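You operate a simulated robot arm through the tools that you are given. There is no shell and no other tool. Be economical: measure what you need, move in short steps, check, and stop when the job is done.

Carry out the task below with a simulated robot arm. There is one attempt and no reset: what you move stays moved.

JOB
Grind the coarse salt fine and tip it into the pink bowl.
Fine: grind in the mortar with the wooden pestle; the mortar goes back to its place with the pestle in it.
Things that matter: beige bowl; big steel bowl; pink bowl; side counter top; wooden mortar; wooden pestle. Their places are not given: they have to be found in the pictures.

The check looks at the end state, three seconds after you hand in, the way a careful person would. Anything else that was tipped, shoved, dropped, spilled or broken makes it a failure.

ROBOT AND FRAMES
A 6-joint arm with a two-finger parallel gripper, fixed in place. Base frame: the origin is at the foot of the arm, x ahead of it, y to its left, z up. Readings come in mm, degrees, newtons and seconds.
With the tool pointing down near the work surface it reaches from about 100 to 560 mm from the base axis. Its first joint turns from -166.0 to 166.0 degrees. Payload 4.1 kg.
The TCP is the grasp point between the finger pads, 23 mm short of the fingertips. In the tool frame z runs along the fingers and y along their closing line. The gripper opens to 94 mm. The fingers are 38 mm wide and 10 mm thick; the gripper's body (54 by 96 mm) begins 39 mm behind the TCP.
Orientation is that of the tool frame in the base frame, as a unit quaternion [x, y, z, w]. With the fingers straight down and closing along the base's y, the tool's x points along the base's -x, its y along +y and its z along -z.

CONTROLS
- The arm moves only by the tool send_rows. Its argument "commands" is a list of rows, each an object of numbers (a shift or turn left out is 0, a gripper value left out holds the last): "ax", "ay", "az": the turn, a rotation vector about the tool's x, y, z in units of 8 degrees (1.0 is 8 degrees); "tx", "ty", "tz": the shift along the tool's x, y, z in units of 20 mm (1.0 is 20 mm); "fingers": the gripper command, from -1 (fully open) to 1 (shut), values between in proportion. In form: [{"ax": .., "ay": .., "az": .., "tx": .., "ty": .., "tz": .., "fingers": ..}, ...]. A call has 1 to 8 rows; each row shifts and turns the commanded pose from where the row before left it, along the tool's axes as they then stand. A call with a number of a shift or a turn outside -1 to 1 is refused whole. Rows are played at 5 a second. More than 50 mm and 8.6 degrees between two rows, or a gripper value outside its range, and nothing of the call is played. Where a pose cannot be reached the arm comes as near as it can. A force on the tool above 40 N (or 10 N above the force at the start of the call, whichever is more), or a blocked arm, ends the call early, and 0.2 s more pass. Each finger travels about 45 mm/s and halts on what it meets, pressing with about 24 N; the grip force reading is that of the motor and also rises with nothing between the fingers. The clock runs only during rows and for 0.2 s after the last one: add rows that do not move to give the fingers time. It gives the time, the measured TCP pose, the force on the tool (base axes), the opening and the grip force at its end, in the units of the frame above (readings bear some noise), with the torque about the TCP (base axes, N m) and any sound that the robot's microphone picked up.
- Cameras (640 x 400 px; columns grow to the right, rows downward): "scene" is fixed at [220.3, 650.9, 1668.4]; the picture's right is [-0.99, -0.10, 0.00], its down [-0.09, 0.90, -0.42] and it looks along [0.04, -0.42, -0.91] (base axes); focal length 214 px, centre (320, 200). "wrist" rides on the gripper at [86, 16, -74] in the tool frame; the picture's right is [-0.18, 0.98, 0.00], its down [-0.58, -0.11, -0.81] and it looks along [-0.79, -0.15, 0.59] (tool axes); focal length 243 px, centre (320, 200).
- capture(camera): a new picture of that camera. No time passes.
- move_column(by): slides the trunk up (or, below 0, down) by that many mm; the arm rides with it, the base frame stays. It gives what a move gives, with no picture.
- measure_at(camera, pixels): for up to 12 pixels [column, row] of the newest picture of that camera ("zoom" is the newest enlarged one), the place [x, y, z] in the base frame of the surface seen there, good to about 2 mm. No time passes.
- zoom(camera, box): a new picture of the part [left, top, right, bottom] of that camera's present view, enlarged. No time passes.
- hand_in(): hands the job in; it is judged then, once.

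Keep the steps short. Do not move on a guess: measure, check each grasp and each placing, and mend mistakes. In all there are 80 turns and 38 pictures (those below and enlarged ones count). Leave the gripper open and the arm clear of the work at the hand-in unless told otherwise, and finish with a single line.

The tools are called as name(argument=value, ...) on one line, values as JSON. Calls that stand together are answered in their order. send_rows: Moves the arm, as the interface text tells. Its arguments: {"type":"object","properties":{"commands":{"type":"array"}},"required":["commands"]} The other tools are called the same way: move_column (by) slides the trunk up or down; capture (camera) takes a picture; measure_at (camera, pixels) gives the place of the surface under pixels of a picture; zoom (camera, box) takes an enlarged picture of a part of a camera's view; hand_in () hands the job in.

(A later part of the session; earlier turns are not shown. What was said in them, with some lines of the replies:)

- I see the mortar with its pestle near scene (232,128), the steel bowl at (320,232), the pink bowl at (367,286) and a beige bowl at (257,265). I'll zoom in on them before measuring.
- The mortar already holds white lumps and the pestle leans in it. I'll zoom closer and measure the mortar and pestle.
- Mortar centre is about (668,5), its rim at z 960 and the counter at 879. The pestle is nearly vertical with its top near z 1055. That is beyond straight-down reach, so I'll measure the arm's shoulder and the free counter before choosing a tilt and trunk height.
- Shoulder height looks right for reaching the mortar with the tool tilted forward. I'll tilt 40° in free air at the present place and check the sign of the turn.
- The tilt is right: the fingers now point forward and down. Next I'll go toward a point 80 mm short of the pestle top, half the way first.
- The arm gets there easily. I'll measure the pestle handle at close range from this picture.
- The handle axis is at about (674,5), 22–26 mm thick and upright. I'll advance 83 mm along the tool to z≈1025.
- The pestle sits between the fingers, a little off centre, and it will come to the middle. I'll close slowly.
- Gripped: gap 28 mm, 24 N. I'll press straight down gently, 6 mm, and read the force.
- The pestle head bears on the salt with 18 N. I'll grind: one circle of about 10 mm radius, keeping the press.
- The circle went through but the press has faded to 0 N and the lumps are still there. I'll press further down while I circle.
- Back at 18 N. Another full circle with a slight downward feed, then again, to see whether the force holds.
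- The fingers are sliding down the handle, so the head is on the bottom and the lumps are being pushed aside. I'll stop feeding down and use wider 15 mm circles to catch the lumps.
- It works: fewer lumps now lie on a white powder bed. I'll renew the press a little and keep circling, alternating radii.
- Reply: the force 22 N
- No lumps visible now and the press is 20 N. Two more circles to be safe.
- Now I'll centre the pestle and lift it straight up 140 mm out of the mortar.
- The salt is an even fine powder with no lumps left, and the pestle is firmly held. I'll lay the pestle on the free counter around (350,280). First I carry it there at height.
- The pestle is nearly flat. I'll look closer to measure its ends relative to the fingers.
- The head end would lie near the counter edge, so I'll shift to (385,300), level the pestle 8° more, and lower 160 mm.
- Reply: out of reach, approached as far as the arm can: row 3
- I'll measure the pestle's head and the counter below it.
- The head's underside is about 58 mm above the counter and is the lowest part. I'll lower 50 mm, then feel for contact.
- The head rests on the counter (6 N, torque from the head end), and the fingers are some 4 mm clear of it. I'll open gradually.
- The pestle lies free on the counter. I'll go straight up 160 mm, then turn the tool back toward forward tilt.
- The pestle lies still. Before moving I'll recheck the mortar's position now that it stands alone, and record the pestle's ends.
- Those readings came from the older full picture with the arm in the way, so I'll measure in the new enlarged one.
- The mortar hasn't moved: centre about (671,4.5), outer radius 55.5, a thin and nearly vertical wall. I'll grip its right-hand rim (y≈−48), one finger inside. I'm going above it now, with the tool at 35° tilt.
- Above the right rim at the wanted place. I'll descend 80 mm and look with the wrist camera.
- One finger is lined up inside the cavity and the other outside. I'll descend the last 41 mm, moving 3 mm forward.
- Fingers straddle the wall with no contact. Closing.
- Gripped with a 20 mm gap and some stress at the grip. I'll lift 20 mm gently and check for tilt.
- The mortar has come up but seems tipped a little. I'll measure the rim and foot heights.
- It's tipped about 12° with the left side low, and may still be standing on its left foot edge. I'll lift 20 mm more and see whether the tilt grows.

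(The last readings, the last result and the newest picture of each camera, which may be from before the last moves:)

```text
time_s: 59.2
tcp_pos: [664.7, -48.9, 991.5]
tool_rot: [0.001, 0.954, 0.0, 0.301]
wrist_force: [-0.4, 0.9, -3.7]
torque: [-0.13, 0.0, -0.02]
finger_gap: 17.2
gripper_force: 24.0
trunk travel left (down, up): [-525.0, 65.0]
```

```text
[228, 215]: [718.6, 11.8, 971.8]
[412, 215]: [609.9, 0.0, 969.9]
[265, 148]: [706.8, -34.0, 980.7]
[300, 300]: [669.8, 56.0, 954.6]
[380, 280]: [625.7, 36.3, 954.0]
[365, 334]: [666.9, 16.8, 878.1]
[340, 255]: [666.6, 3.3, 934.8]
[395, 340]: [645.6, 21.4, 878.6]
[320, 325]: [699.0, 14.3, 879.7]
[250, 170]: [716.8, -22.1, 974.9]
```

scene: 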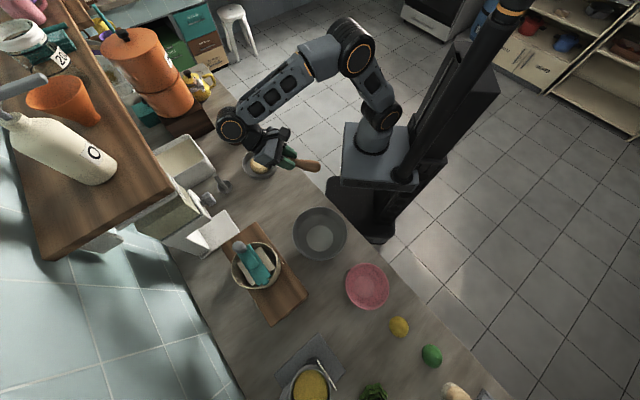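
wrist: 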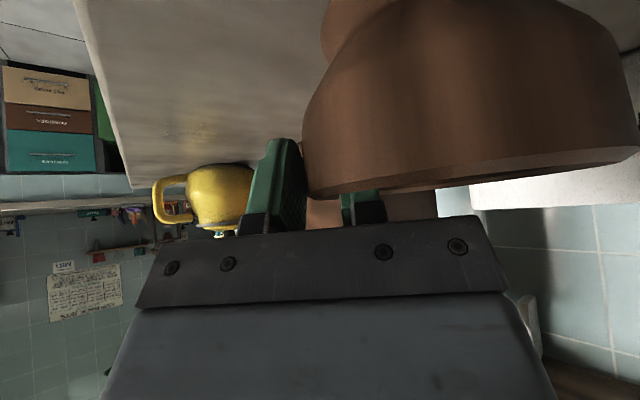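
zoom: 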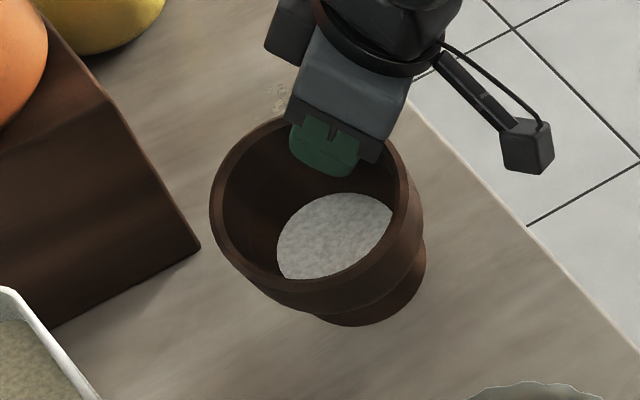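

Tilt is about 16° now, and 3.7 N hangs on the tool. I'll lift 20 mm more to see if the tilt is steady once fully airborne.

send_rows(commands=[{"tx": -0.288, "tz": -0.409}, {"tx": -0.288, "tz": -0.409}, {}, {}, {}])

zoom(camera="scene", box=[202, 94, 262, 150])

measure_at(camera="zoom", pixels=[[228, 205], [412, 200], [265, 138], [300, 290], [380, 272], [365, 320], [340, 250], [395, 340], [320, 315], [250, 160], [270, 280], [330, 290]])

```text
time_s: 60.4
tcp_pos: [664.8, -48.9, 1012.1]
tool_rot: [0.0, 0.954, 0.0, 0.301]
wrist_force: [0.7, -0.7, -3.6]
torque: [-0.13, 0.02, 0.0]
finger_gap: 17.1
gripper_force: 23.7
trunk travel left (down, up): [-525.0, 65.0]
```

```text
7.14 times, centred on (232, 122) of scene
```

zoom: 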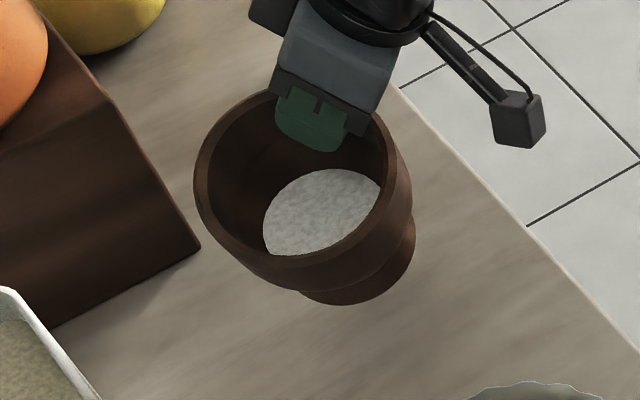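

```text
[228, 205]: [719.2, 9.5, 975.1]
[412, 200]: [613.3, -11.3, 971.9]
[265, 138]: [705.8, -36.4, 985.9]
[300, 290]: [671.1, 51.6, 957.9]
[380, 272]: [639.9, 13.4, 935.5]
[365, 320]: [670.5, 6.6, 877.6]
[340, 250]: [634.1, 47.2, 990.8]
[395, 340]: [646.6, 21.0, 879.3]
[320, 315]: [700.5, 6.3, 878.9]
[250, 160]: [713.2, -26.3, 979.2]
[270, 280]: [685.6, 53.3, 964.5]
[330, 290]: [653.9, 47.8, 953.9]
```

The force (3.6 N), torque and gap are all steady, so the mortar hangs safely in the grip. I'll carry it up and back, then across toward the pink bowl at height.

send_rows(commands=[{"tx": 0.1, "tz": -0.99}, {"tx": 0.1, "tz": -0.99}, {"tx": 0.1, "tz": -0.99}, {"tx": 0.1, "tz": -0.99}, {"tx": 0.1, "tz": -0.99}, {"tx": 0.1, "tz": -0.99}, {"tx": 0.1, "tz": -0.99}, {"tx": 0.1, "tz": -0.99}])

send_rows(commands=[{"tx": 0.827, "tz": -0.581, "ty": 0.982}, {"tx": 0.827, "tz": -0.581, "ty": 0.982}, {"tx": 0.827, "tz": -0.581, "ty": 0.982}, {"tx": 0.827, "tz": -0.581, "ty": 0.982}, {"tx": 0.827, "tz": -0.581, "ty": 0.982}, {"tx": 0.827, "tz": -0.581, "ty": 0.982}, {"tx": 0.827, "tz": -0.581, "ty": 0.982}, {"tx": 0.827, "tz": -0.581, "ty": 0.982}])

send_rows(commands=[{"tx": 0.827, "tz": -0.581, "ty": 0.982}, {"tx": 0.827, "tz": -0.581, "ty": 0.982}, {"tx": 0.827, "tz": -0.581, "ty": 0.982}, {"tx": 0.827, "tz": -0.581, "ty": 0.982}, {"tx": 0.827, "tz": -0.581, "ty": 0.982}, {"tx": 0.827, "tz": -0.581, "ty": 0.982}, {"tx": 0.827, "tz": -0.581, "ty": 0.982}, {"tx": 0.827, "tz": -0.581, "ty": 0.982}])

send_rows(commands=[{"tx": 0.827, "tz": -0.581, "ty": 0.982}, {"tx": 0.827, "tz": -0.581, "ty": 0.982}, {"tx": 0.827, "tz": -0.581, "ty": 0.982}, {"tx": 0.827, "tz": -0.581, "ty": 0.982}, {}])

capture(camera="scene")

```text
time_s: 62.2
tcp_pos: [558.8, -49.8, 1133.0]
tool_rot: [-0.001, 0.953, 0.0, 0.302]
wrist_force: [0.1, 0.2, -2.4]
torque: [-0.14, 0.02, -0.01]
finger_gap: 17.3
gripper_force: 24.1
trunk travel left (down, up): [-525.0, 65.0]
```

```text
time_s: 64.0
tcp_pos: [399.4, 107.3, 1130.5]
tool_rot: [0.0, 0.954, 0.0, 0.301]
wrist_force: [-0.5, 0.1, -2.7]
torque: [-0.15, 0.01, -0.02]
finger_gap: 17.3
gripper_force: 23.8
trunk travel left (down, up): [-525.0, 65.0]
```

```text
time_s: 65.8
tcp_pos: [238.5, 266.4, 1133.9]
tool_rot: [0.0, 0.954, -0.001, 0.301]
wrist_force: [-1.0, 0.3, -3.4]
torque: [-0.15, -0.01, -0.01]
finger_gap: 17.3
gripper_force: 24.0
trunk travel left (down, up): [-525.0, 65.0]
```

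```text
time_s: 67.0
tcp_pos: [154.9, 345.2, 1133.0]
tool_rot: [0.0, 0.954, 0.001, 0.3]
wrist_force: [-0.7, 0.2, -2.7]
torque: [-0.11, 0.0, 0.02]
finger_gap: 17.1
gripper_force: 24.3
trunk travel left (down, up): [-525.0, 65.0]
```

```text
10 pictures are left
```

scene: 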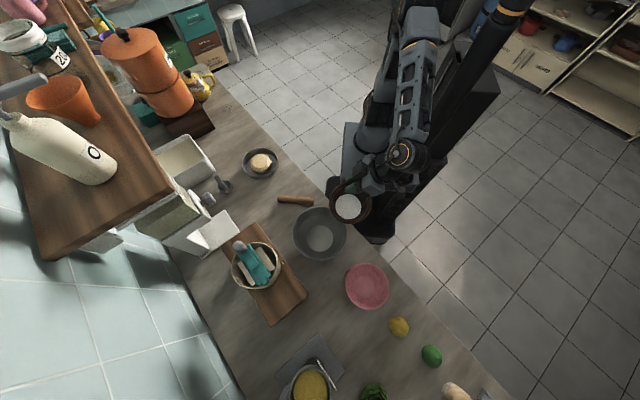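

The mortar is level enough and the salt is inside. Now I yaw the tool 96° so it faces the counter, and re-measure the pink bowl's rim in this picture.

measure_at(camera="scene", pixels=[[346, 285], [347, 292], [388, 286], [387, 292], [367, 265], [372, 308], [360, 308], [367, 290], [350, 272], [383, 271]])

send_rows(commands=[{"ax": -0.575, "az": -0.818}, {"ax": -0.575, "az": -0.818}, {"ax": -0.575, "az": -0.818}, {"ax": -0.575, "az": -0.818}, {"ax": -0.575, "az": -0.818}, {"ax": -0.575, "az": -0.818}])

send_rows(commands=[{"ax": -0.575, "az": -0.818}, {"ax": -0.575, "az": -0.818}, {"ax": -0.575, "az": -0.818}, {"ax": -0.575, "az": -0.818}, {"ax": -0.575, "az": -0.818}, {"ax": -0.575, "az": -0.818}, {}])

```text
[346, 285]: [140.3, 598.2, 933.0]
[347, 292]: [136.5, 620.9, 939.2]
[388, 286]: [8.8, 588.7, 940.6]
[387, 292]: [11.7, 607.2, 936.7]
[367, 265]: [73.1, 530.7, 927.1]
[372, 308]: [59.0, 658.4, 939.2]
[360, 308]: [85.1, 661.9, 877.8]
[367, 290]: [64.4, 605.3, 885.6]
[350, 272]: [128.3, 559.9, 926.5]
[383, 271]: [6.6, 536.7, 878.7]
```

```text
time_s: 68.4
tcp_pos: [156.0, 344.1, 1134.4]
tool_rot: [-0.388, 0.871, 0.123, 0.275]
wrist_force: [0.0, 0.4, -3.9]
torque: [-0.09, -0.08, 0.01]
finger_gap: 17.1
gripper_force: 23.8
trunk travel left (down, up): [-525.0, 65.0]
```

```text
time_s: 70.0
tcp_pos: [157.6, 344.4, 1131.6]
tool_rot: [0.708, -0.638, -0.225, -0.202]
wrist_force: [-0.1, 0.2, -3.1]
torque: [-0.01, -0.15, 0.0]
finger_gap: 17.2
gripper_force: 24.7
trunk travel left (down, up): [-525.0, 65.0]
```

The yaw is good and the grip steady. Bowl centre is (73,596) with its rim at z 940. I'll carry the mortar to the near-right side of the bowl at TCP (121,594,1085).

send_rows(commands=[{"tx": -0.9, "tz": 0.915, "ty": 0.049}, {"tx": -0.9, "tz": 0.915, "ty": 0.049}, {"tx": -0.9, "tz": 0.915, "ty": 0.049}, {"tx": -0.9, "tz": 0.915, "ty": 0.049}, {"tx": -0.9, "tz": 0.915, "ty": 0.049}])

send_rows(commands=[{"tx": -0.9, "tz": 0.915, "ty": 0.049}, {"tx": -0.9, "tz": 0.915, "ty": 0.049}, {"tx": -0.9, "tz": 0.915, "ty": 0.049}, {"tx": -0.9, "tz": 0.915, "ty": 0.049}, {"tx": -0.9, "tz": 0.915, "ty": 0.049}, {}])

zoom(camera="scene", box=[290, 200, 440, 320])

```text
time_s: 71.2
tcp_pos: [138.7, 469.3, 1110.1]
tool_rot: [0.708, -0.638, -0.225, -0.201]
wrist_force: [-0.4, -0.4, -3.4]
torque: [-0.04, -0.12, -0.05]
finger_gap: 17.6
gripper_force: 24.2
trunk travel left (down, up): [-525.0, 65.0]
```

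```text
time_s: 72.6
tcp_pos: [121.8, 594.0, 1087.2]
tool_rot: [0.708, -0.638, -0.225, -0.202]
wrist_force: [0.6, -0.3, -2.9]
torque: [0.02, -0.12, -0.01]
finger_gap: 17.2
gripper_force: 24.0
trunk travel left (down, up): [-525.0, 65.0]
```

```text
3.33 times, centred on (365, 260) of scene
```

zoom: 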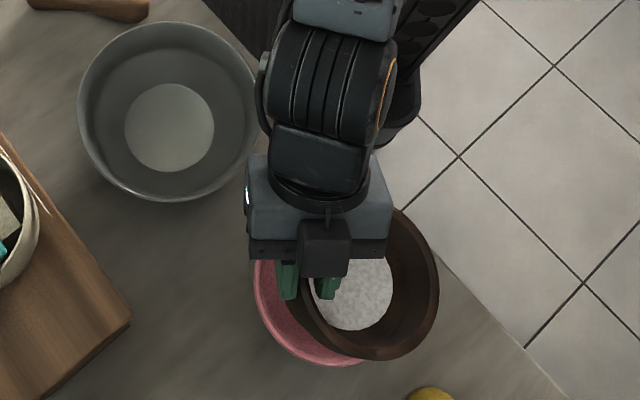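

The mortar is above the pink bowl. I'll measure its lip and the rim tilt before pouring.

measure_at(camera="zoom", pixels=[[435, 290], [430, 320], [400, 352], [365, 355], [350, 295], [425, 250], [405, 218]])

```text
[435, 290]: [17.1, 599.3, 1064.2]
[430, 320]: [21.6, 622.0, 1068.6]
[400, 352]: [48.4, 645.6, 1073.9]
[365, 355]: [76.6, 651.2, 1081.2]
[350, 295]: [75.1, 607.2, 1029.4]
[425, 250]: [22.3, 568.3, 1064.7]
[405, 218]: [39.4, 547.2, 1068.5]
```

The lip is at (17,599,1064), as predicted. I'll roll 48° to the left, so the lip swings in over the bowl's centre.

send_rows(commands=[{"ax": 0.817, "az": -0.575}, {"ax": 0.817, "az": -0.575}, {"ax": 0.817, "az": -0.575}, {"ax": 0.817, "az": -0.575}, {"ax": 0.817, "az": -0.575}, {"ax": 0.817, "az": -0.575}, {}])

zoom(camera="scene", box=[290, 200, 440, 320])

```text
time_s: 74.2
tcp_pos: [120.4, 593.8, 1088.2]
tool_rot: [0.728, -0.493, 0.055, -0.473]
wrist_force: [0.4, 0.1, -2.6]
torque: [-0.03, 0.04, 0.03]
finger_gap: 17.2
gripper_force: 23.8
trunk travel left (down, up): [-525.0, 65.0]
```

```text
3.33 times, centred on (365, 260) of scene
```

zoom: 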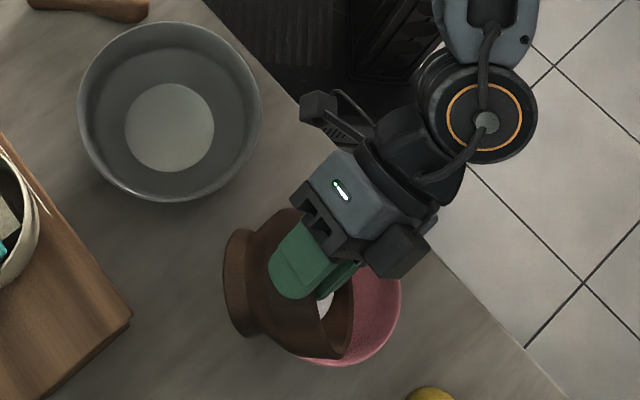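

The mouth is tilted over the bowl with the salt still inside, and the hand is clear. I'll roll on in two steps, sliding to keep the lip over the bowl's centre.

send_rows(commands=[{"ax": 0.817, "az": -0.575, "tx": -0.325, "ty": 0.44, "tz": -0.46}, {"ax": 0.817, "az": -0.575, "tx": -0.357, "ty": 0.357, "tz": -0.506}, {"ax": 0.817, "az": -0.575, "tx": -0.382, "ty": 0.268, "tz": -0.542}, {"ax": 0.817, "az": -0.575, "tx": -0.4, "ty": 0.173, "tz": -0.567}, {}, {}])

send_rows(commands=[{"ax": 0.817, "az": -0.575, "tx": -0.41, "ty": 0.075, "tz": -0.581}, {"ax": 0.817, "az": -0.575, "tx": -0.411, "ty": -0.025, "tz": -0.584}, {}, {"ax": 0.817, "az": -0.575, "tx": -0.406, "ty": -0.124, "tz": -0.575}, {"ax": 0.817, "az": -0.575, "tx": -0.392, "ty": -0.221, "tz": -0.556}, {}, {}])

zoom(camera="scene", box=[290, 200, 440, 320])

```text
time_s: 75.6
tcp_pos: [64.5, 588.1, 1091.5]
tool_rot: [0.673, -0.346, 0.237, -0.61]
wrist_force: [-0.3, -0.2, -2.1]
torque: [-0.04, 0.17, 0.01]
finger_gap: 17.0
gripper_force: 24.0
trunk travel left (down, up): [-525.0, 65.0]
```

```text
time_s: 77.4
tcp_pos: [53.2, 583.0, 1103.2]
tool_rot: [-0.554, 0.197, -0.427, 0.687]
wrist_force: [-0.6, 0.7, -3.7]
torque: [-0.05, 0.19, 0.01]
finger_gap: 17.1
gripper_force: 24.5
trunk travel left (down, up): [-525.0, 65.0]
stopped in row 7: the arm was blocked; the commanded pose is now the measured one
```

```text
3.33 times, centred on (365, 260) of scene
```

zoom: 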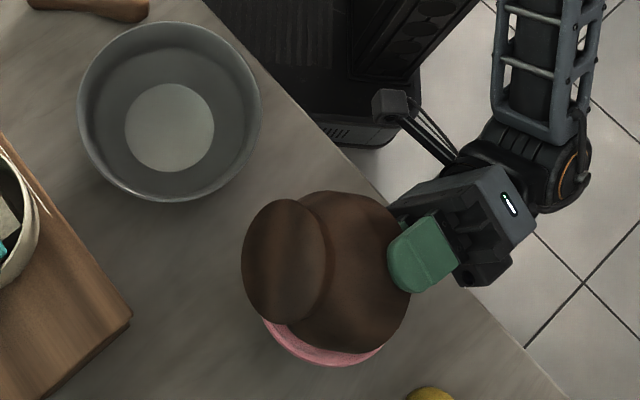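

The full roll was reached (the mouth points down about 125°), but the slide stopped short with the lip near x≈115, still inside the bowl's rim. I'll try to slide 20 mm back toward the centre, gently.

send_rows(commands=[{"tx": -0.267, "ty": -0.19, "tz": -0.38}, {"tx": -0.267, "ty": -0.19, "tz": -0.38}, {}])

```text
time_s: 78.2
tcp_pos: [54.0, 582.8, 1110.9]
tool_rot: [-0.546, 0.211, -0.438, 0.683]
wrist_force: [-0.7, 0.3, -2.5]
torque: [-0.02, 0.25, 0.01]
finger_gap: 17.3
gripper_force: 23.8
trunk travel left (down, up): [-525.0, 65.0]
```

That direction is at the arm's limit, so I'll leave it. The mortar has been upturned for over a second. I'll wait a moment more and then roll back the way it came.

send_rows(commands=[{}, {}, {}, {}, {"ax": -0.817, "az": 0.575}, {"ax": -0.817, "az": 0.575}, {"ax": -0.817, "az": 0.575}, {"ax": -0.817, "az": 0.575}])

send_rows(commands=[{"ax": -0.817, "az": 0.575, "tx": 0.4, "ty": -0.173, "tz": 0.567}, {"ax": -0.817, "az": 0.575, "tx": 0.382, "ty": -0.268, "tz": 0.542}, {"ax": -0.817, "az": 0.575, "tx": 0.357, "ty": -0.357, "tz": 0.506}, {"ax": -0.817, "az": 0.575, "tx": 0.325, "ty": -0.44, "tz": 0.46}, {}])

send_rows(commands=[{"ax": -0.817, "az": 0.575}, {"ax": -0.817, "az": 0.575}, {"ax": -0.817, "az": 0.575}, {"ax": -0.817, "az": 0.575}, {"ax": -0.817, "az": 0.575}, {"ax": -0.817, "az": 0.575}, {}])

zoom(camera="scene", box=[290, 200, 440, 320])

```text
time_s: 80.2
tcp_pos: [71.2, 584.8, 1091.6]
tool_rot: [0.648, -0.391, 0.283, -0.589]
wrist_force: [-0.1, 1.1, -3.2]
torque: [-0.02, 0.14, 0.01]
finger_gap: 17.3
gripper_force: 24.0
trunk travel left (down, up): [-525.0, 65.0]
stopped in row 8: the arm was blocked; the commanded pose is now the measured one
```

```text
time_s: 81.4
tcp_pos: [127.4, 580.1, 1095.7]
tool_rot: [0.695, -0.542, 0.089, -0.464]
wrist_force: [-1.0, -0.3, -3.1]
torque: [0.0, 0.07, -0.02]
finger_gap: 17.1
gripper_force: 24.3
trunk travel left (down, up): [-525.0, 65.0]
```

```text
time_s: 83.0
tcp_pos: [126.8, 580.8, 1095.7]
tool_rot: [-0.662, 0.687, 0.207, 0.215]
wrist_force: [0.6, 0.7, -2.7]
torque: [-0.02, -0.15, -0.01]
finger_gap: 17.4
gripper_force: 24.1
trunk travel left (down, up): [-525.0, 65.0]
```

```text
3.33 times, centred on (365, 260) of scene
```

zoom: 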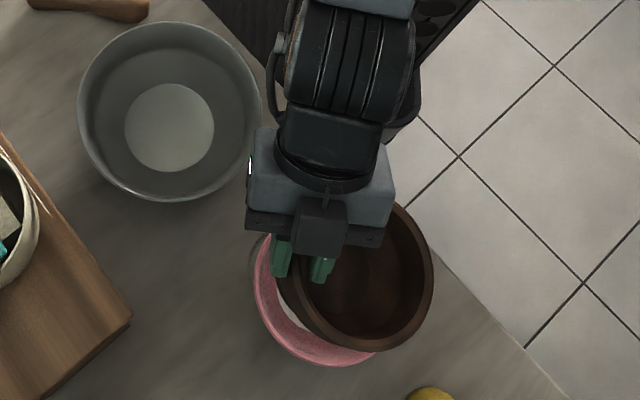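

The mortar is empty and white salt shows in the pink bowl, with no spill on the counter. I'll carry the mortar back along the same path: retreat, yaw back, and return.

send_rows(commands=[{"tx": 0.86, "tz": -0.815, "ty": -0.18}, {"tx": 0.86, "tz": -0.815, "ty": -0.18}, {"tx": 0.86, "tz": -0.815, "ty": -0.18}, {"tx": 0.86, "tz": -0.815, "ty": -0.18}, {"tx": 0.86, "tz": -0.815, "ty": -0.18}])

send_rows(commands=[{"tx": 0.86, "tz": -0.815, "ty": -0.18}, {"tx": 0.86, "tz": -0.815, "ty": -0.18}, {"tx": 0.86, "tz": -0.815, "ty": -0.18}, {"tx": 0.86, "tz": -0.815, "ty": -0.18}, {"tx": 0.86, "tz": -0.815, "ty": -0.18}, {}])

send_rows(commands=[{"ax": 0.57, "az": 0.82}, {"ax": 0.57, "az": 0.82}, {"ax": 0.57, "az": 0.82}, {"ax": 0.57, "az": 0.82}, {"ax": 0.57, "az": 0.82}, {"ax": 0.57, "az": 0.82}])

send_rows(commands=[{"ax": 0.57, "az": 0.82}, {"ax": 0.57, "az": 0.82}, {"ax": 0.57, "az": 0.82}, {"ax": 0.57, "az": 0.82}, {"ax": 0.57, "az": 0.82}, {}])

```text
time_s: 84.2
tcp_pos: [140.7, 463.7, 1113.0]
tool_rot: [-0.662, 0.688, 0.206, 0.215]
wrist_force: [-0.4, -0.3, -3.5]
torque: [-0.01, -0.09, -0.03]
finger_gap: 17.3
gripper_force: 24.2
trunk travel left (down, up): [-525.0, 65.0]
```

```text
time_s: 85.6
tcp_pos: [154.3, 344.8, 1132.8]
tool_rot: [-0.663, 0.687, 0.207, 0.215]
wrist_force: [0.4, 0.1, -3.4]
torque: [-0.01, -0.12, 0.01]
finger_gap: 17.4
gripper_force: 23.7
trunk travel left (down, up): [-525.0, 65.0]
```

```text
time_s: 87.0
tcp_pos: [153.6, 346.1, 1132.2]
tool_rot: [-0.326, 0.897, 0.101, 0.281]
wrist_force: [0.7, -0.5, -3.3]
torque: [-0.13, -0.1, 0.0]
finger_gap: 17.4
gripper_force: 23.5
trunk travel left (down, up): [-525.0, 65.0]
```

```text
time_s: 88.4
tcp_pos: [154.9, 346.6, 1131.9]
tool_rot: [0.001, 0.954, -0.001, 0.3]
wrist_force: [0.9, 0.1, -3.2]
torque: [-0.11, -0.01, -0.02]
finger_gap: 17.3
gripper_force: 23.8
trunk travel left (down, up): [-525.0, 65.0]
```

Orientation is back to the start and the mortar still hangs steadily. I'll return to above its place by the reverse path.

send_rows(commands=[{"tx": -0.827, "tz": 0.581, "ty": -0.982}, {"tx": -0.827, "tz": 0.581, "ty": -0.982}, {"tx": -0.827, "tz": 0.581, "ty": -0.982}, {"tx": -0.827, "tz": 0.581, "ty": -0.982}, {"tx": -0.827, "tz": 0.581, "ty": -0.982}, {"tx": -0.827, "tz": 0.581, "ty": -0.982}, {"tx": -0.827, "tz": 0.581, "ty": -0.982}, {"tx": -0.827, "tz": 0.581, "ty": -0.982}])

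send_rows(commands=[{"tx": -0.827, "tz": 0.581, "ty": -0.982}, {"tx": -0.827, "tz": 0.581, "ty": -0.982}, {"tx": -0.827, "tz": 0.581, "ty": -0.982}, {"tx": -0.827, "tz": 0.581, "ty": -0.982}, {"tx": -0.827, "tz": 0.581, "ty": -0.982}, {"tx": -0.827, "tz": 0.581, "ty": -0.982}, {"tx": -0.827, "tz": 0.581, "ty": -0.982}, {"tx": -0.827, "tz": 0.581, "ty": -0.982}])

send_rows(commands=[{"tx": -0.827, "tz": 0.581, "ty": -0.982}, {"tx": -0.827, "tz": 0.581, "ty": -0.982}, {"tx": -0.827, "tz": 0.581, "ty": -0.982}, {"tx": -0.827, "tz": 0.581, "ty": -0.982}, {"ax": -0.818, "az": 0.575}, {"ax": -0.818, "az": 0.575}, {}])

```text
time_s: 90.2
tcp_pos: [315.7, 186.1, 1132.0]
tool_rot: [0.001, 0.954, -0.002, 0.299]
wrist_force: [0.1, 0.0, -2.4]
torque: [-0.14, -0.02, 0.02]
finger_gap: 17.1
gripper_force: 23.4
trunk travel left (down, up): [-525.0, 65.0]
```

```text
time_s: 92.0
tcp_pos: [476.9, 31.3, 1131.7]
tool_rot: [-0.001, 0.954, -0.001, 0.299]
wrist_force: [-0.7, -0.6, -2.2]
torque: [-0.13, 0.02, -0.02]
finger_gap: 17.1
gripper_force: 24.1
trunk travel left (down, up): [-525.0, 65.0]
```

```text
time_s: 93.6
tcp_pos: [556.6, -47.1, 1130.9]
tool_rot: [0.042, 0.945, 0.133, 0.296]
wrist_force: [1.0, -0.1, -3.7]
torque: [-0.17, 0.01, -0.02]
finger_gap: 16.9
gripper_force: 23.3
trunk travel left (down, up): [-525.0, 65.0]
```

Rolled 16° to level the mortar. I'll go forward and down to 60 mm above its place and check its level there.

send_rows(commands=[{"tx": -0.141, "ty": -0.217, "tz": 0.969}, {"tx": -0.141, "ty": -0.217, "tz": 0.969}, {"tx": -0.141, "ty": -0.217, "tz": 0.969}, {"tx": -0.141, "ty": -0.217, "tz": 0.969}, {"tx": -0.141, "ty": -0.217, "tz": 0.969}, {"tx": -0.141, "ty": -0.217, "tz": 0.969}, {"tx": -0.141, "ty": -0.217, "tz": 0.969}, {"tx": -0.141, "ty": -0.217, "tz": 0.969}])

zoom(camera="scene", box=[202, 84, 262, 150])

```text
time_s: 95.4
tcp_pos: [665.3, -48.7, 1010.2]
tool_rot: [0.042, 0.945, 0.131, 0.296]
wrist_force: [-0.3, 0.3, -2.7]
torque: [-0.15, 0.06, 0.03]
finger_gap: 17.0
gripper_force: 23.9
trunk travel left (down, up): [-525.0, 65.0]
```

```text
6.06 times, centred on (232, 117) of scene
```

zoom: 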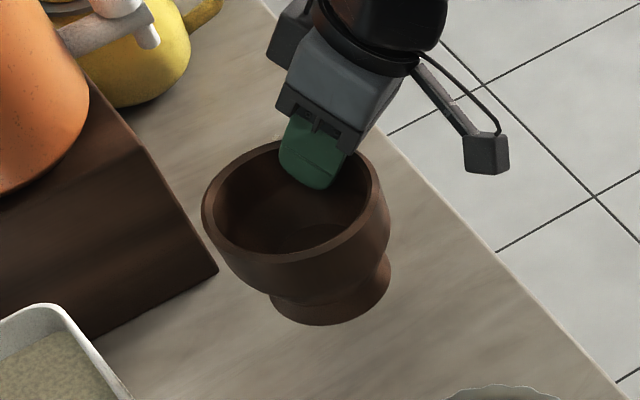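

measure_at(camera="zoom", pixels=[[209, 215], [375, 200], [298, 256], [340, 236], [240, 245], [255, 151], [225, 178], [325, 320], [380, 290], [270, 143], [285, 308], [365, 175]])

```text
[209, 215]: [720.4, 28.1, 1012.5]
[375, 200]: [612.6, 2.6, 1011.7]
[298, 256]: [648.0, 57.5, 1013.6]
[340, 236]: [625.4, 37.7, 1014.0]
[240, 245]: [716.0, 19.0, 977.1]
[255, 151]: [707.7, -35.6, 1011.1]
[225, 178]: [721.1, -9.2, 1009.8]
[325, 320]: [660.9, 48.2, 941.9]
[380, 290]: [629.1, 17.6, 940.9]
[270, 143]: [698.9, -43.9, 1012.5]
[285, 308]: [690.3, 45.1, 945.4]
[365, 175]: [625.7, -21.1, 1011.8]
```

Level to within 1°, with its centre about 3.5 mm too near the robot. I'll correct that while lowering 50 mm, then feel for the counter.

send_rows(commands=[{"tx": 0.31, "ty": -0.172, "tz": 0.516}, {"tx": 0.31, "ty": -0.172, "tz": 0.516}, {"tx": 0.31, "ty": -0.172, "tz": 0.516}, {"tx": 0.31, "ty": -0.172, "tz": 0.516}, {}])

send_rows(commands=[{"tx": 0.0276, "ty": -0.0138, "tz": 0.0393}, {"tx": 0.0276, "ty": -0.0138, "tz": 0.0393}, {}])

```text
time_s: 96.6
tcp_pos: [667.6, -49.7, 960.4]
tool_rot: [0.043, 0.945, 0.132, 0.297]
wrist_force: [-0.2, 0.0, -2.7]
torque: [-0.16, 0.02, 0.02]
finger_gap: 17.1
gripper_force: 24.0
trunk travel left (down, up): [-525.0, 65.0]
```

```text
time_s: 97.4
tcp_pos: [668.0, -48.6, 960.5]
tool_rot: [0.042, 0.945, 0.131, 0.296]
wrist_force: [0.4, 1.2, -2.8]
torque: [-0.19, 0.03, 0.02]
finger_gap: 17.0
gripper_force: 23.8
trunk travel left (down, up): [-525.0, 65.0]
```

send_rows(commands=[{"tx": 0.0276, "ty": -0.0138, "tz": 0.0393}, {"tx": 0.0276, "ty": -0.0138, "tz": 0.0393}, {}])

send_rows(commands=[{"tx": 0.0276, "ty": -0.0138, "tz": 0.0393}, {"tx": 0.0276, "ty": -0.0138, "tz": 0.0393}, {}])

```text
time_s: 98.2
tcp_pos: [667.1, -49.4, 957.8]
tool_rot: [0.042, 0.945, 0.13, 0.297]
wrist_force: [0.7, 0.0, 0.0]
torque: [-0.09, -0.09, -0.01]
finger_gap: 16.8
gripper_force: 24.0
trunk travel left (down, up): [-525.0, 65.0]
```

```text
time_s: 99.0
tcp_pos: [667.1, -49.1, 957.9]
tool_rot: [0.043, 0.944, 0.132, 0.299]
wrist_force: [1.5, -0.2, 16.0]
torque: [0.02, -0.15, -0.05]
finger_gap: 16.8
gripper_force: 23.9
trunk travel left (down, up): [-525.0, 65.0]
```

The foot stands on the counter (16 N). I'll ease back 1 mm and open slowly.

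send_rows(commands=[{"tx": -0.035, "ty": 0.018, "tz": -0.05}, {"fingers": 0.55}, {"fingers": 0.5}, {"fingers": 0.4}, {"fingers": 0.2}, {"fingers": 0.0}, {}, {}])

```text
time_s: 100.8
tcp_pos: [667.7, -48.0, 955.8]
tool_rot: [0.043, 0.945, 0.131, 0.296]
wrist_force: [-0.3, 0.8, 0.2]
torque: [-0.02, -0.03, -0.04]
finger_gap: 46.9
gripper_force: 0.1
trunk travel left (down, up): [-525.0, 65.0]
```

Released, with no force. I'll lift the fingers straight up 120 mm out of the mortar and turn the roll back.

send_rows(commands=[{"tx": -0.553, "ty": 0.276, "tz": -0.786}, {"tx": -0.553, "ty": 0.276, "tz": -0.786}, {"tx": -0.553, "ty": 0.276, "tz": -0.786}, {"tx": -0.553, "ty": 0.276, "tz": -0.786}, {"tx": -0.553, "ty": 0.276, "tz": -0.786}, {"tx": -0.553, "ty": 0.276, "tz": -0.786}, {"ax": 0.818, "az": -0.575}, {"ax": 0.818, "az": -0.575}])

capture(camera="scene")

measure_at(camera="scene", pixels=[[218.2, 128.7], [245.2, 126], [233.15, 135.4], [281, 199], [286, 199], [296, 200], [306, 202], [311, 202], [233, 130], [367, 290]])

```text
time_s: 102.6
tcp_pos: [668.8, -48.8, 1077.7]
tool_rot: [0.001, 0.954, -0.002, 0.299]
wrist_force: [-0.3, -0.4, -1.1]
torque: [-0.01, 0.0, 0.0]
finger_gap: 47.1
gripper_force: 0.0
trunk travel left (down, up): [-525.0, 65.0]
```

```text
4 pictures are left
```

scene: 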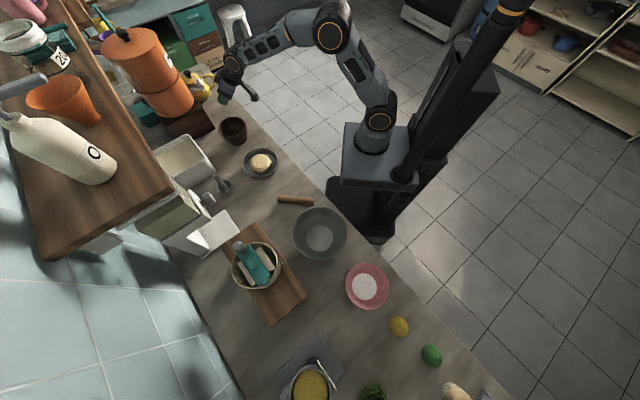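

```text
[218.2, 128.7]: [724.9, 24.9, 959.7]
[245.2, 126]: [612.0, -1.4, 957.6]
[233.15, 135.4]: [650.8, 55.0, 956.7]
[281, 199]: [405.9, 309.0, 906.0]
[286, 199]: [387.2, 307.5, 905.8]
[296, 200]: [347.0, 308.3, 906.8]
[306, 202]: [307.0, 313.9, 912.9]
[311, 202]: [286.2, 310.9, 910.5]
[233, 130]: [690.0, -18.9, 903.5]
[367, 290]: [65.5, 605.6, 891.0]
```

The mortar stands level on its spot (within 1–2 mm), the salt lies in the pink bowl and nothing is spilled. The pestle still lies at x 280–422, y≈304. I'll go above it and turn the tool back-tilted for picking it up.

send_rows(commands=[{"tx": 0.661, "tz": -0.465, "ty": 0.978, "fingers": -0.28}, {"tx": 0.661, "tz": -0.465, "ty": 0.978}, {"tx": 0.661, "tz": -0.465, "ty": 0.978}, {"tx": 0.661, "tz": -0.465, "ty": 0.978}, {"tx": 0.661, "tz": -0.465, "ty": 0.978}, {"tx": 0.661, "tz": -0.465, "ty": 0.978}, {"tx": 0.661, "tz": -0.465, "ty": 0.978}, {"tx": 0.661, "tz": -0.465, "ty": 0.978}])

send_rows(commands=[{"tx": 0.661, "tz": -0.465, "ty": 0.978}, {"tx": 0.661, "tz": -0.465, "ty": 0.978}, {"tx": 0.661, "tz": -0.465, "ty": 0.978}, {"tx": 0.661, "tz": -0.465, "ty": 0.978}, {"tx": 0.661, "tz": -0.465, "ty": 0.978}, {"tx": 0.661, "tz": -0.465, "ty": 0.978}, {"tx": 0.661, "tz": -0.465, "ty": 0.978}, {"tx": 0.661, "tz": -0.465, "ty": 0.978}])

send_rows(commands=[{"tx": 0.661, "tz": -0.465, "ty": 0.978}, {"tx": 0.661, "tz": -0.465, "ty": 0.978}, {"ay": 1}, {"ay": 1}, {"ay": 1}, {"ay": 1}, {"ay": 1}, {"ay": 1}])

send_rows(commands=[{"ay": 1}, {"ay": 1}, {"ay": 1}, {"ay": 1}, {}])

```text
time_s: 104.4
tcp_pos: [538.2, 109.6, 1077.6]
tool_rot: [0.001, 0.954, -0.002, 0.299]
wrist_force: [-1.1, 0.1, 0.2]
torque: [0.02, 0.0, -0.02]
finger_gap: 60.0
gripper_force: 0.0
trunk travel left (down, up): [-525.0, 65.0]
```

```text
time_s: 106.2
tcp_pos: [409.1, 265.9, 1077.1]
tool_rot: [0.001, 0.954, -0.001, 0.299]
wrist_force: [0.3, 0.6, 0.2]
torque: [-0.04, 0.0, 0.02]
finger_gap: 60.2
gripper_force: 0.0
trunk travel left (down, up): [-525.0, 65.0]
```

```text
time_s: 108.0
tcp_pos: [377.3, 304.7, 1078.2]
tool_rot: [-0.001, 0.993, -0.001, -0.116]
wrist_force: [-0.7, 0.1, 0.2]
torque: [-0.01, 0.0, -0.03]
finger_gap: 60.3
gripper_force: 0.0
trunk travel left (down, up): [-525.0, 65.0]
```

```text
time_s: 109.2
tcp_pos: [376.7, 305.0, 1077.5]
tool_rot: [0.001, 0.923, 0.0, -0.385]
wrist_force: [-0.3, -0.3, 0.3]
torque: [0.01, -0.02, 0.03]
finger_gap: 60.3
gripper_force: 0.0
trunk travel left (down, up): [-525.0, 65.0]
```

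In position above the handle. I'll descend 160 mm to z≈917, then a final 5 mm.

send_rows(commands=[{"tx": -0.711, "tz": 0.703, "ty": -0.1}, {"tx": -0.711, "tz": 0.703}, {"tx": -0.711, "tz": 0.703}, {"tx": -0.711, "tz": 0.703}, {"tx": -0.711, "tz": 0.703}, {"tx": -0.711, "tz": 0.703}, {"tx": -0.711, "tz": 0.703}, {"tx": -0.4, "tz": 0.396}])

send_rows(commands=[{"tx": -0.178, "tz": 0.176}, {"tx": -0.178, "tz": 0.176}, {}])

```text
time_s: 111.0
tcp_pos: [377.2, 303.2, 925.9]
tool_rot: [0.001, 0.924, -0.001, -0.383]
wrist_force: [0.1, 0.0, 0.9]
torque: [0.0, 0.0, -0.01]
finger_gap: 60.0
gripper_force: 0.2
trunk travel left (down, up): [-525.0, 65.0]
```

```text
time_s: 111.8
tcp_pos: [377.8, 302.7, 917.0]
tool_rot: [0.001, 0.924, -0.001, -0.384]
wrist_force: [-0.2, -0.8, 0.0]
torque: [0.01, -0.04, 0.0]
finger_gap: 60.2
gripper_force: 0.0
trunk travel left (down, up): [-525.0, 65.0]
```

4 mm more (fingertips stay about 4 mm off the counter), then close.

send_rows(commands=[{"tx": -0.16, "tz": 0.158}, {}, {"fingers": 0.2}, {"fingers": 0.4}, {"fingers": 1}, {}, {}, {}])

send_rows(commands=[{"tx": 0.711, "tz": -0.703}, {"tx": 0.711, "tz": -0.703}, {"tx": 0.711, "tz": -0.703}, {"tx": 0.711, "tz": -0.703}, {"tx": 0.711, "tz": -0.703}, {"tx": 0.711, "tz": -0.703}, {"tx": 0.711, "tz": -0.703}, {"tx": 0.711, "tz": -0.703}])

send_rows(commands=[{"tx": 0.711, "tz": -0.703}, {"tx": 0.711, "tz": -0.703}, {"tx": 0.711, "tz": -0.703}, {"tx": 0.711, "tz": -0.703}, {}])

```text
time_s: 113.6
tcp_pos: [377.9, 303.5, 911.7]
tool_rot: [0.0, 0.923, -0.002, -0.384]
wrist_force: [0.1, -0.2, 0.3]
torque: [0.0, 0.0, 0.03]
finger_gap: 26.2
gripper_force: 24.1
trunk travel left (down, up): [-525.0, 65.0]
```

```text
time_s: 115.4
tcp_pos: [378.2, 302.9, 1071.5]
tool_rot: [0.002, 0.923, -0.001, -0.385]
wrist_force: [-0.1, 0.3, -1.5]
torque: [0.03, -0.02, 0.0]
finger_gap: 26.4
gripper_force: 24.2
trunk travel left (down, up): [-525.0, 65.0]
```

```text
time_s: 116.6
tcp_pos: [376.8, 303.9, 1152.8]
tool_rot: [0.001, 0.923, -0.001, -0.384]
wrist_force: [0.9, 0.3, -1.2]
torque: [0.01, -0.01, 0.01]
finger_gap: 26.3
gripper_force: 24.2
trunk travel left (down, up): [-525.0, 65.0]
```

The pestle is held (gap 26 mm). I'll turn it 90° to upright.

send_rows(commands=[{"ay": -1}, {"ay": -1}, {"ay": -1}, {"ay": -1}, {"ay": -1}, {"ay": -1}])

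send_rows(commands=[{"ay": -1}, {"ay": -1}, {"ay": -1}, {"ay": -1}, {"ay": -1}, {"ay": -0.25}, {}])

```text
time_s: 118.0
tcp_pos: [377.0, 302.6, 1150.5]
tool_rot: [0.0, 1.0, 0.0, 0.026]
wrist_force: [-0.6, -0.7, 0.3]
torque: [0.04, 0.01, -0.04]
finger_gap: 26.4
gripper_force: 24.5
trunk travel left (down, up): [-525.0, 65.0]
```

```text
time_s: 119.6
tcp_pos: [376.7, 303.4, 1151.5]
tool_rot: [0.0, 0.924, -0.001, 0.382]
wrist_force: [0.0, -0.6, -0.8]
torque: [0.03, -0.02, 0.0]
finger_gap: 26.5
gripper_force: 23.9
trunk travel left (down, up): [-525.0, 65.0]
```

Upright. Its axis sits about 15 mm ahead of the TCP, so I'll go to TCP (653,4) above the mortar.

send_rows(commands=[{"tx": -0.65, "tz": 0.651, "ty": -0.998}, {"tx": -0.65, "tz": 0.651, "ty": -0.998}, {"tx": -0.65, "tz": 0.651, "ty": -0.998}, {"tx": -0.65, "tz": 0.651, "ty": -0.998}, {"tx": -0.65, "tz": 0.651, "ty": -0.998}, {"tx": -0.65, "tz": 0.651, "ty": -0.998}, {"tx": -0.65, "tz": 0.651, "ty": -0.998}, {"tx": -0.65, "tz": 0.651, "ty": -0.998}])

send_rows(commands=[{"tx": -0.65, "tz": 0.651, "ty": -0.998}, {"tx": -0.65, "tz": 0.651, "ty": -0.998}, {"tx": -0.65, "tz": 0.651, "ty": -0.998}, {"tx": -0.65, "tz": 0.651, "ty": -0.998}, {"tx": -0.65, "tz": 0.651, "ty": -0.998}, {"tx": -0.65, "tz": 0.651, "ty": -0.998}, {"tx": -0.65, "tz": 0.651, "ty": -0.998}, {}])

zoom(camera="scene", box=[192, 64, 272, 150])

```text
time_s: 121.4
tcp_pos: [525.5, 141.7, 1152.6]
tool_rot: [-0.001, 0.925, 0.0, 0.381]
wrist_force: [0.7, -0.5, -1.0]
torque: [0.0, 0.01, 0.0]
finger_gap: 26.3
gripper_force: 24.5
trunk travel left (down, up): [-525.0, 65.0]
```

```text
time_s: 123.2
tcp_pos: [655.1, 1.2, 1152.2]
tool_rot: [0.0, 0.925, -0.001, 0.38]
wrist_force: [0.2, 0.3, -1.3]
torque: [-0.03, 0.01, 0.02]
finger_gap: 26.2
gripper_force: 23.9
trunk travel left (down, up): [-525.0, 65.0]
```

```text
4.65 times, centred on (232, 107) of scene
```

zoom: 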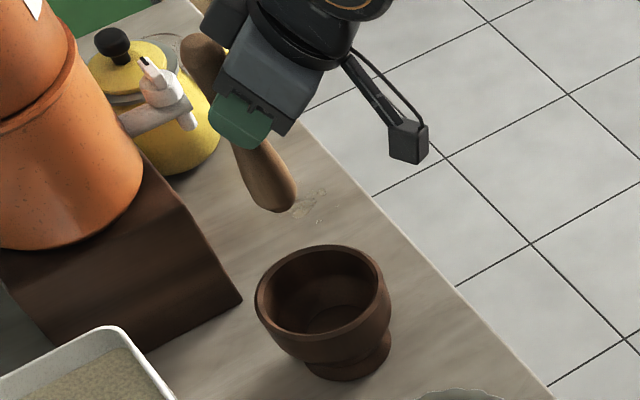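

measure_at(camera="zoom", pixels=[[273, 203], [265, 185], [250, 160], [250, 180], [280, 180], [205, 55], [325, 300], [318, 248], [315, 357], [260, 295], [382, 300]])

```text
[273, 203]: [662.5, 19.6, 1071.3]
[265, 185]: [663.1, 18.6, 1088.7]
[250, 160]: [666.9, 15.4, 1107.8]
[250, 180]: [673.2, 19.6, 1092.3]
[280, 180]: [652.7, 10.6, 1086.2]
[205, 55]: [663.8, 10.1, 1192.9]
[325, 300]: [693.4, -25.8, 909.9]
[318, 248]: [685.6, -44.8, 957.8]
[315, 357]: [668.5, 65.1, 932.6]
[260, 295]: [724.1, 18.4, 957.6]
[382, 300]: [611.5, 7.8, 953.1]
```

The pestle hangs vertical, its axis near (673,4), over the mortar centre (668,5). I'll shift 4 mm and lower 135 mm, then feel for the bottom.

send_rows(commands=[{"tx": 0.141, "tz": -0.142, "ty": 0.08}, {"tx": 0.708, "tz": 0.706}, {"tx": 0.708, "tz": 0.706}, {"tx": 0.708, "tz": 0.706}, {"tx": 0.708, "tz": 0.706}, {"tx": 0.708, "tz": 0.706}, {"tx": 0.708, "tz": 0.706}, {"tx": 0.53, "tz": 0.53}])

send_rows(commands=[{"tx": 0.106, "tz": 0.106}, {"tx": 0.106, "tz": 0.106}, {}])

```text
time_s: 125.0
tcp_pos: [647.6, 4.2, 1015.6]
tool_rot: [-0.001, 0.924, 0.001, 0.382]
wrist_force: [-0.3, 0.1, -1.1]
torque: [0.0, 0.01, 0.0]
finger_gap: 26.1
gripper_force: 23.9
trunk travel left (down, up): [-525.0, 65.0]
```

```text
time_s: 125.8
tcp_pos: [648.3, 4.9, 1009.5]
tool_rot: [-0.001, 0.925, 0.0, 0.381]
wrist_force: [0.1, 0.4, -1.3]
torque: [0.0, 0.02, -0.01]
finger_gap: 26.2
gripper_force: 23.5
trunk travel left (down, up): [-525.0, 65.0]
```

send_rows(commands=[{"tx": 0.07, "tz": 0.07}, {"tx": 0.07, "tz": 0.07}, {}])

send_rows(commands=[{"tx": 0.07, "tz": 0.07}, {"tx": 0.07, "tz": 0.07}, {}])

```text
time_s: 126.6
tcp_pos: [647.4, 3.6, 1007.2]
tool_rot: [-0.001, 0.925, 0.0, 0.381]
wrist_force: [0.1, -0.8, -0.2]
torque: [0.0, -0.02, -0.03]
finger_gap: 26.4
gripper_force: 23.8
trunk travel left (down, up): [-525.0, 65.0]
```

```text
time_s: 127.4
tcp_pos: [647.7, 4.6, 1000.3]
tool_rot: [0.0, 0.925, -0.001, 0.381]
wrist_force: [0.6, 0.5, -1.0]
torque: [-0.01, 0.0, -0.01]
finger_gap: 26.2
gripper_force: 24.3
trunk travel left (down, up): [-525.0, 65.0]
```

send_rows(commands=[{"tx": 0.053, "tz": 0.053}, {"tx": 0.053, "tz": 0.053}, {}])

send_rows(commands=[{"tx": 0.053, "tz": 0.053}, {"tx": 0.053, "tz": 0.053}, {}])

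```text
time_s: 128.2
tcp_pos: [648.3, 5.2, 1001.4]
tool_rot: [0.0, 0.924, 0.0, 0.383]
wrist_force: [-1.4, -0.1, 14.9]
torque: [0.0, -0.23, -0.02]
finger_gap: 26.5
gripper_force: 24.4
trunk travel left (down, up): [-525.0, 65.0]
```

```text
time_s: 129.0
tcp_pos: [647.7, 4.1, 997.6]
tool_rot: [0.0, 0.924, -0.001, 0.382]
wrist_force: [0.5, 1.2, 17.4]
torque: [0.0, -0.43, -0.02]
finger_gap: 26.2
gripper_force: 24.0
trunk travel left (down, up): [-525.0, 65.0]
```

The pestle stands on the mortar's bottom (17 N). I'll ease 3 mm and open gradually.

send_rows(commands=[{"tx": -0.106, "tz": -0.106}, {"fingers": 0.38}, {"fingers": 0.34}, {"fingers": 0.28}, {"fingers": 0.15}, {"fingers": 0.0}, {"fingers": -0.3}, {}])

capture(camera="wrist")

```text
time_s: 130.8
tcp_pos: [647.7, 3.4, 999.6]
tool_rot: [0.0, 0.924, -0.001, 0.382]
wrist_force: [-0.8, 0.3, 0.1]
torque: [-0.01, -0.02, -0.02]
finger_gap: 61.0
gripper_force: 0.1
trunk travel left (down, up): [-525.0, 65.0]
```

```text
2 pictures are left
```

wrist: 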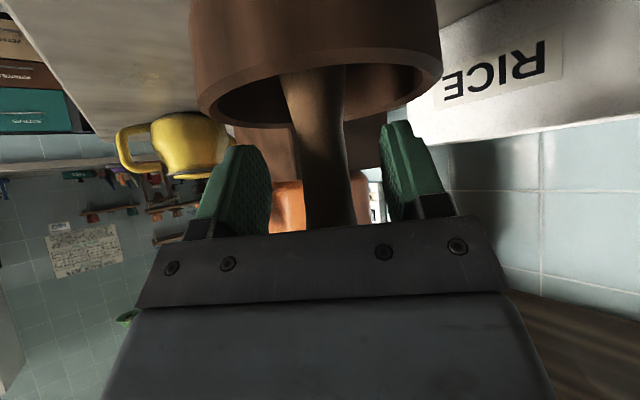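

The pestle stands free between the open fingers. I'll back straight out along the tool, slowly at first.

send_rows(commands=[{"tz": -0.4, "fingers": -1}, {"tz": -0.5}, {"tz": -0.7}, {"tz": -1}, {"tz": -1}, {"tz": -1}, {"tz": -1}, {"tz": -1}])

send_rows(commands=[{"tz": -1}, {"tz": -1}, {"tz": -1}, {"tz": -1}, {"tz": -1}, {"tz": -1}, {}])

capture(camera="scene")

zoom(camera="scene", box=[212, 94, 262, 150])

```text
time_s: 132.6
tcp_pos: [554.9, 4.3, 1092.7]
tool_rot: [0.0, 0.925, -0.001, 0.381]
wrist_force: [-0.6, 0.6, 0.6]
torque: [-0.02, -0.06, -0.01]
finger_gap: 94.0
gripper_force: 0.1
trunk travel left (down, up): [-525.0, 65.0]
```

```text
time_s: 134.2
tcp_pos: [471.8, 3.2, 1177.1]
tool_rot: [0.0, 0.925, -0.001, 0.381]
wrist_force: [-0.6, 0.3, 0.6]
torque: [0.02, -0.01, -0.03]
finger_gap: 94.2
gripper_force: 0.0
trunk travel left (down, up): [-525.0, 65.0]
```

```text
1 pictures are left
```

scene: 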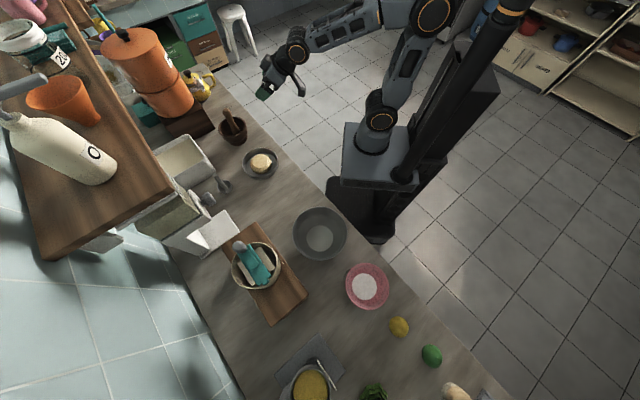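

```text
7.14 times, centred on (237, 122) of scene
```

zoom: 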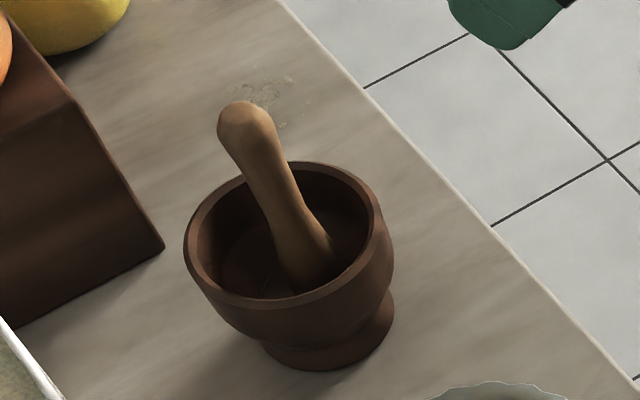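

The mortar is upright in its place with the pestle standing in it. The fine salt lies in the pink bowl, the other things look unmoved, and the arm is clear with the gripper open. Handing in.

hand_in()

```text
The job is handed in.
```

The salt is ground fine and in the pink bowl, and the mortar is back in its place with the pestle in it.
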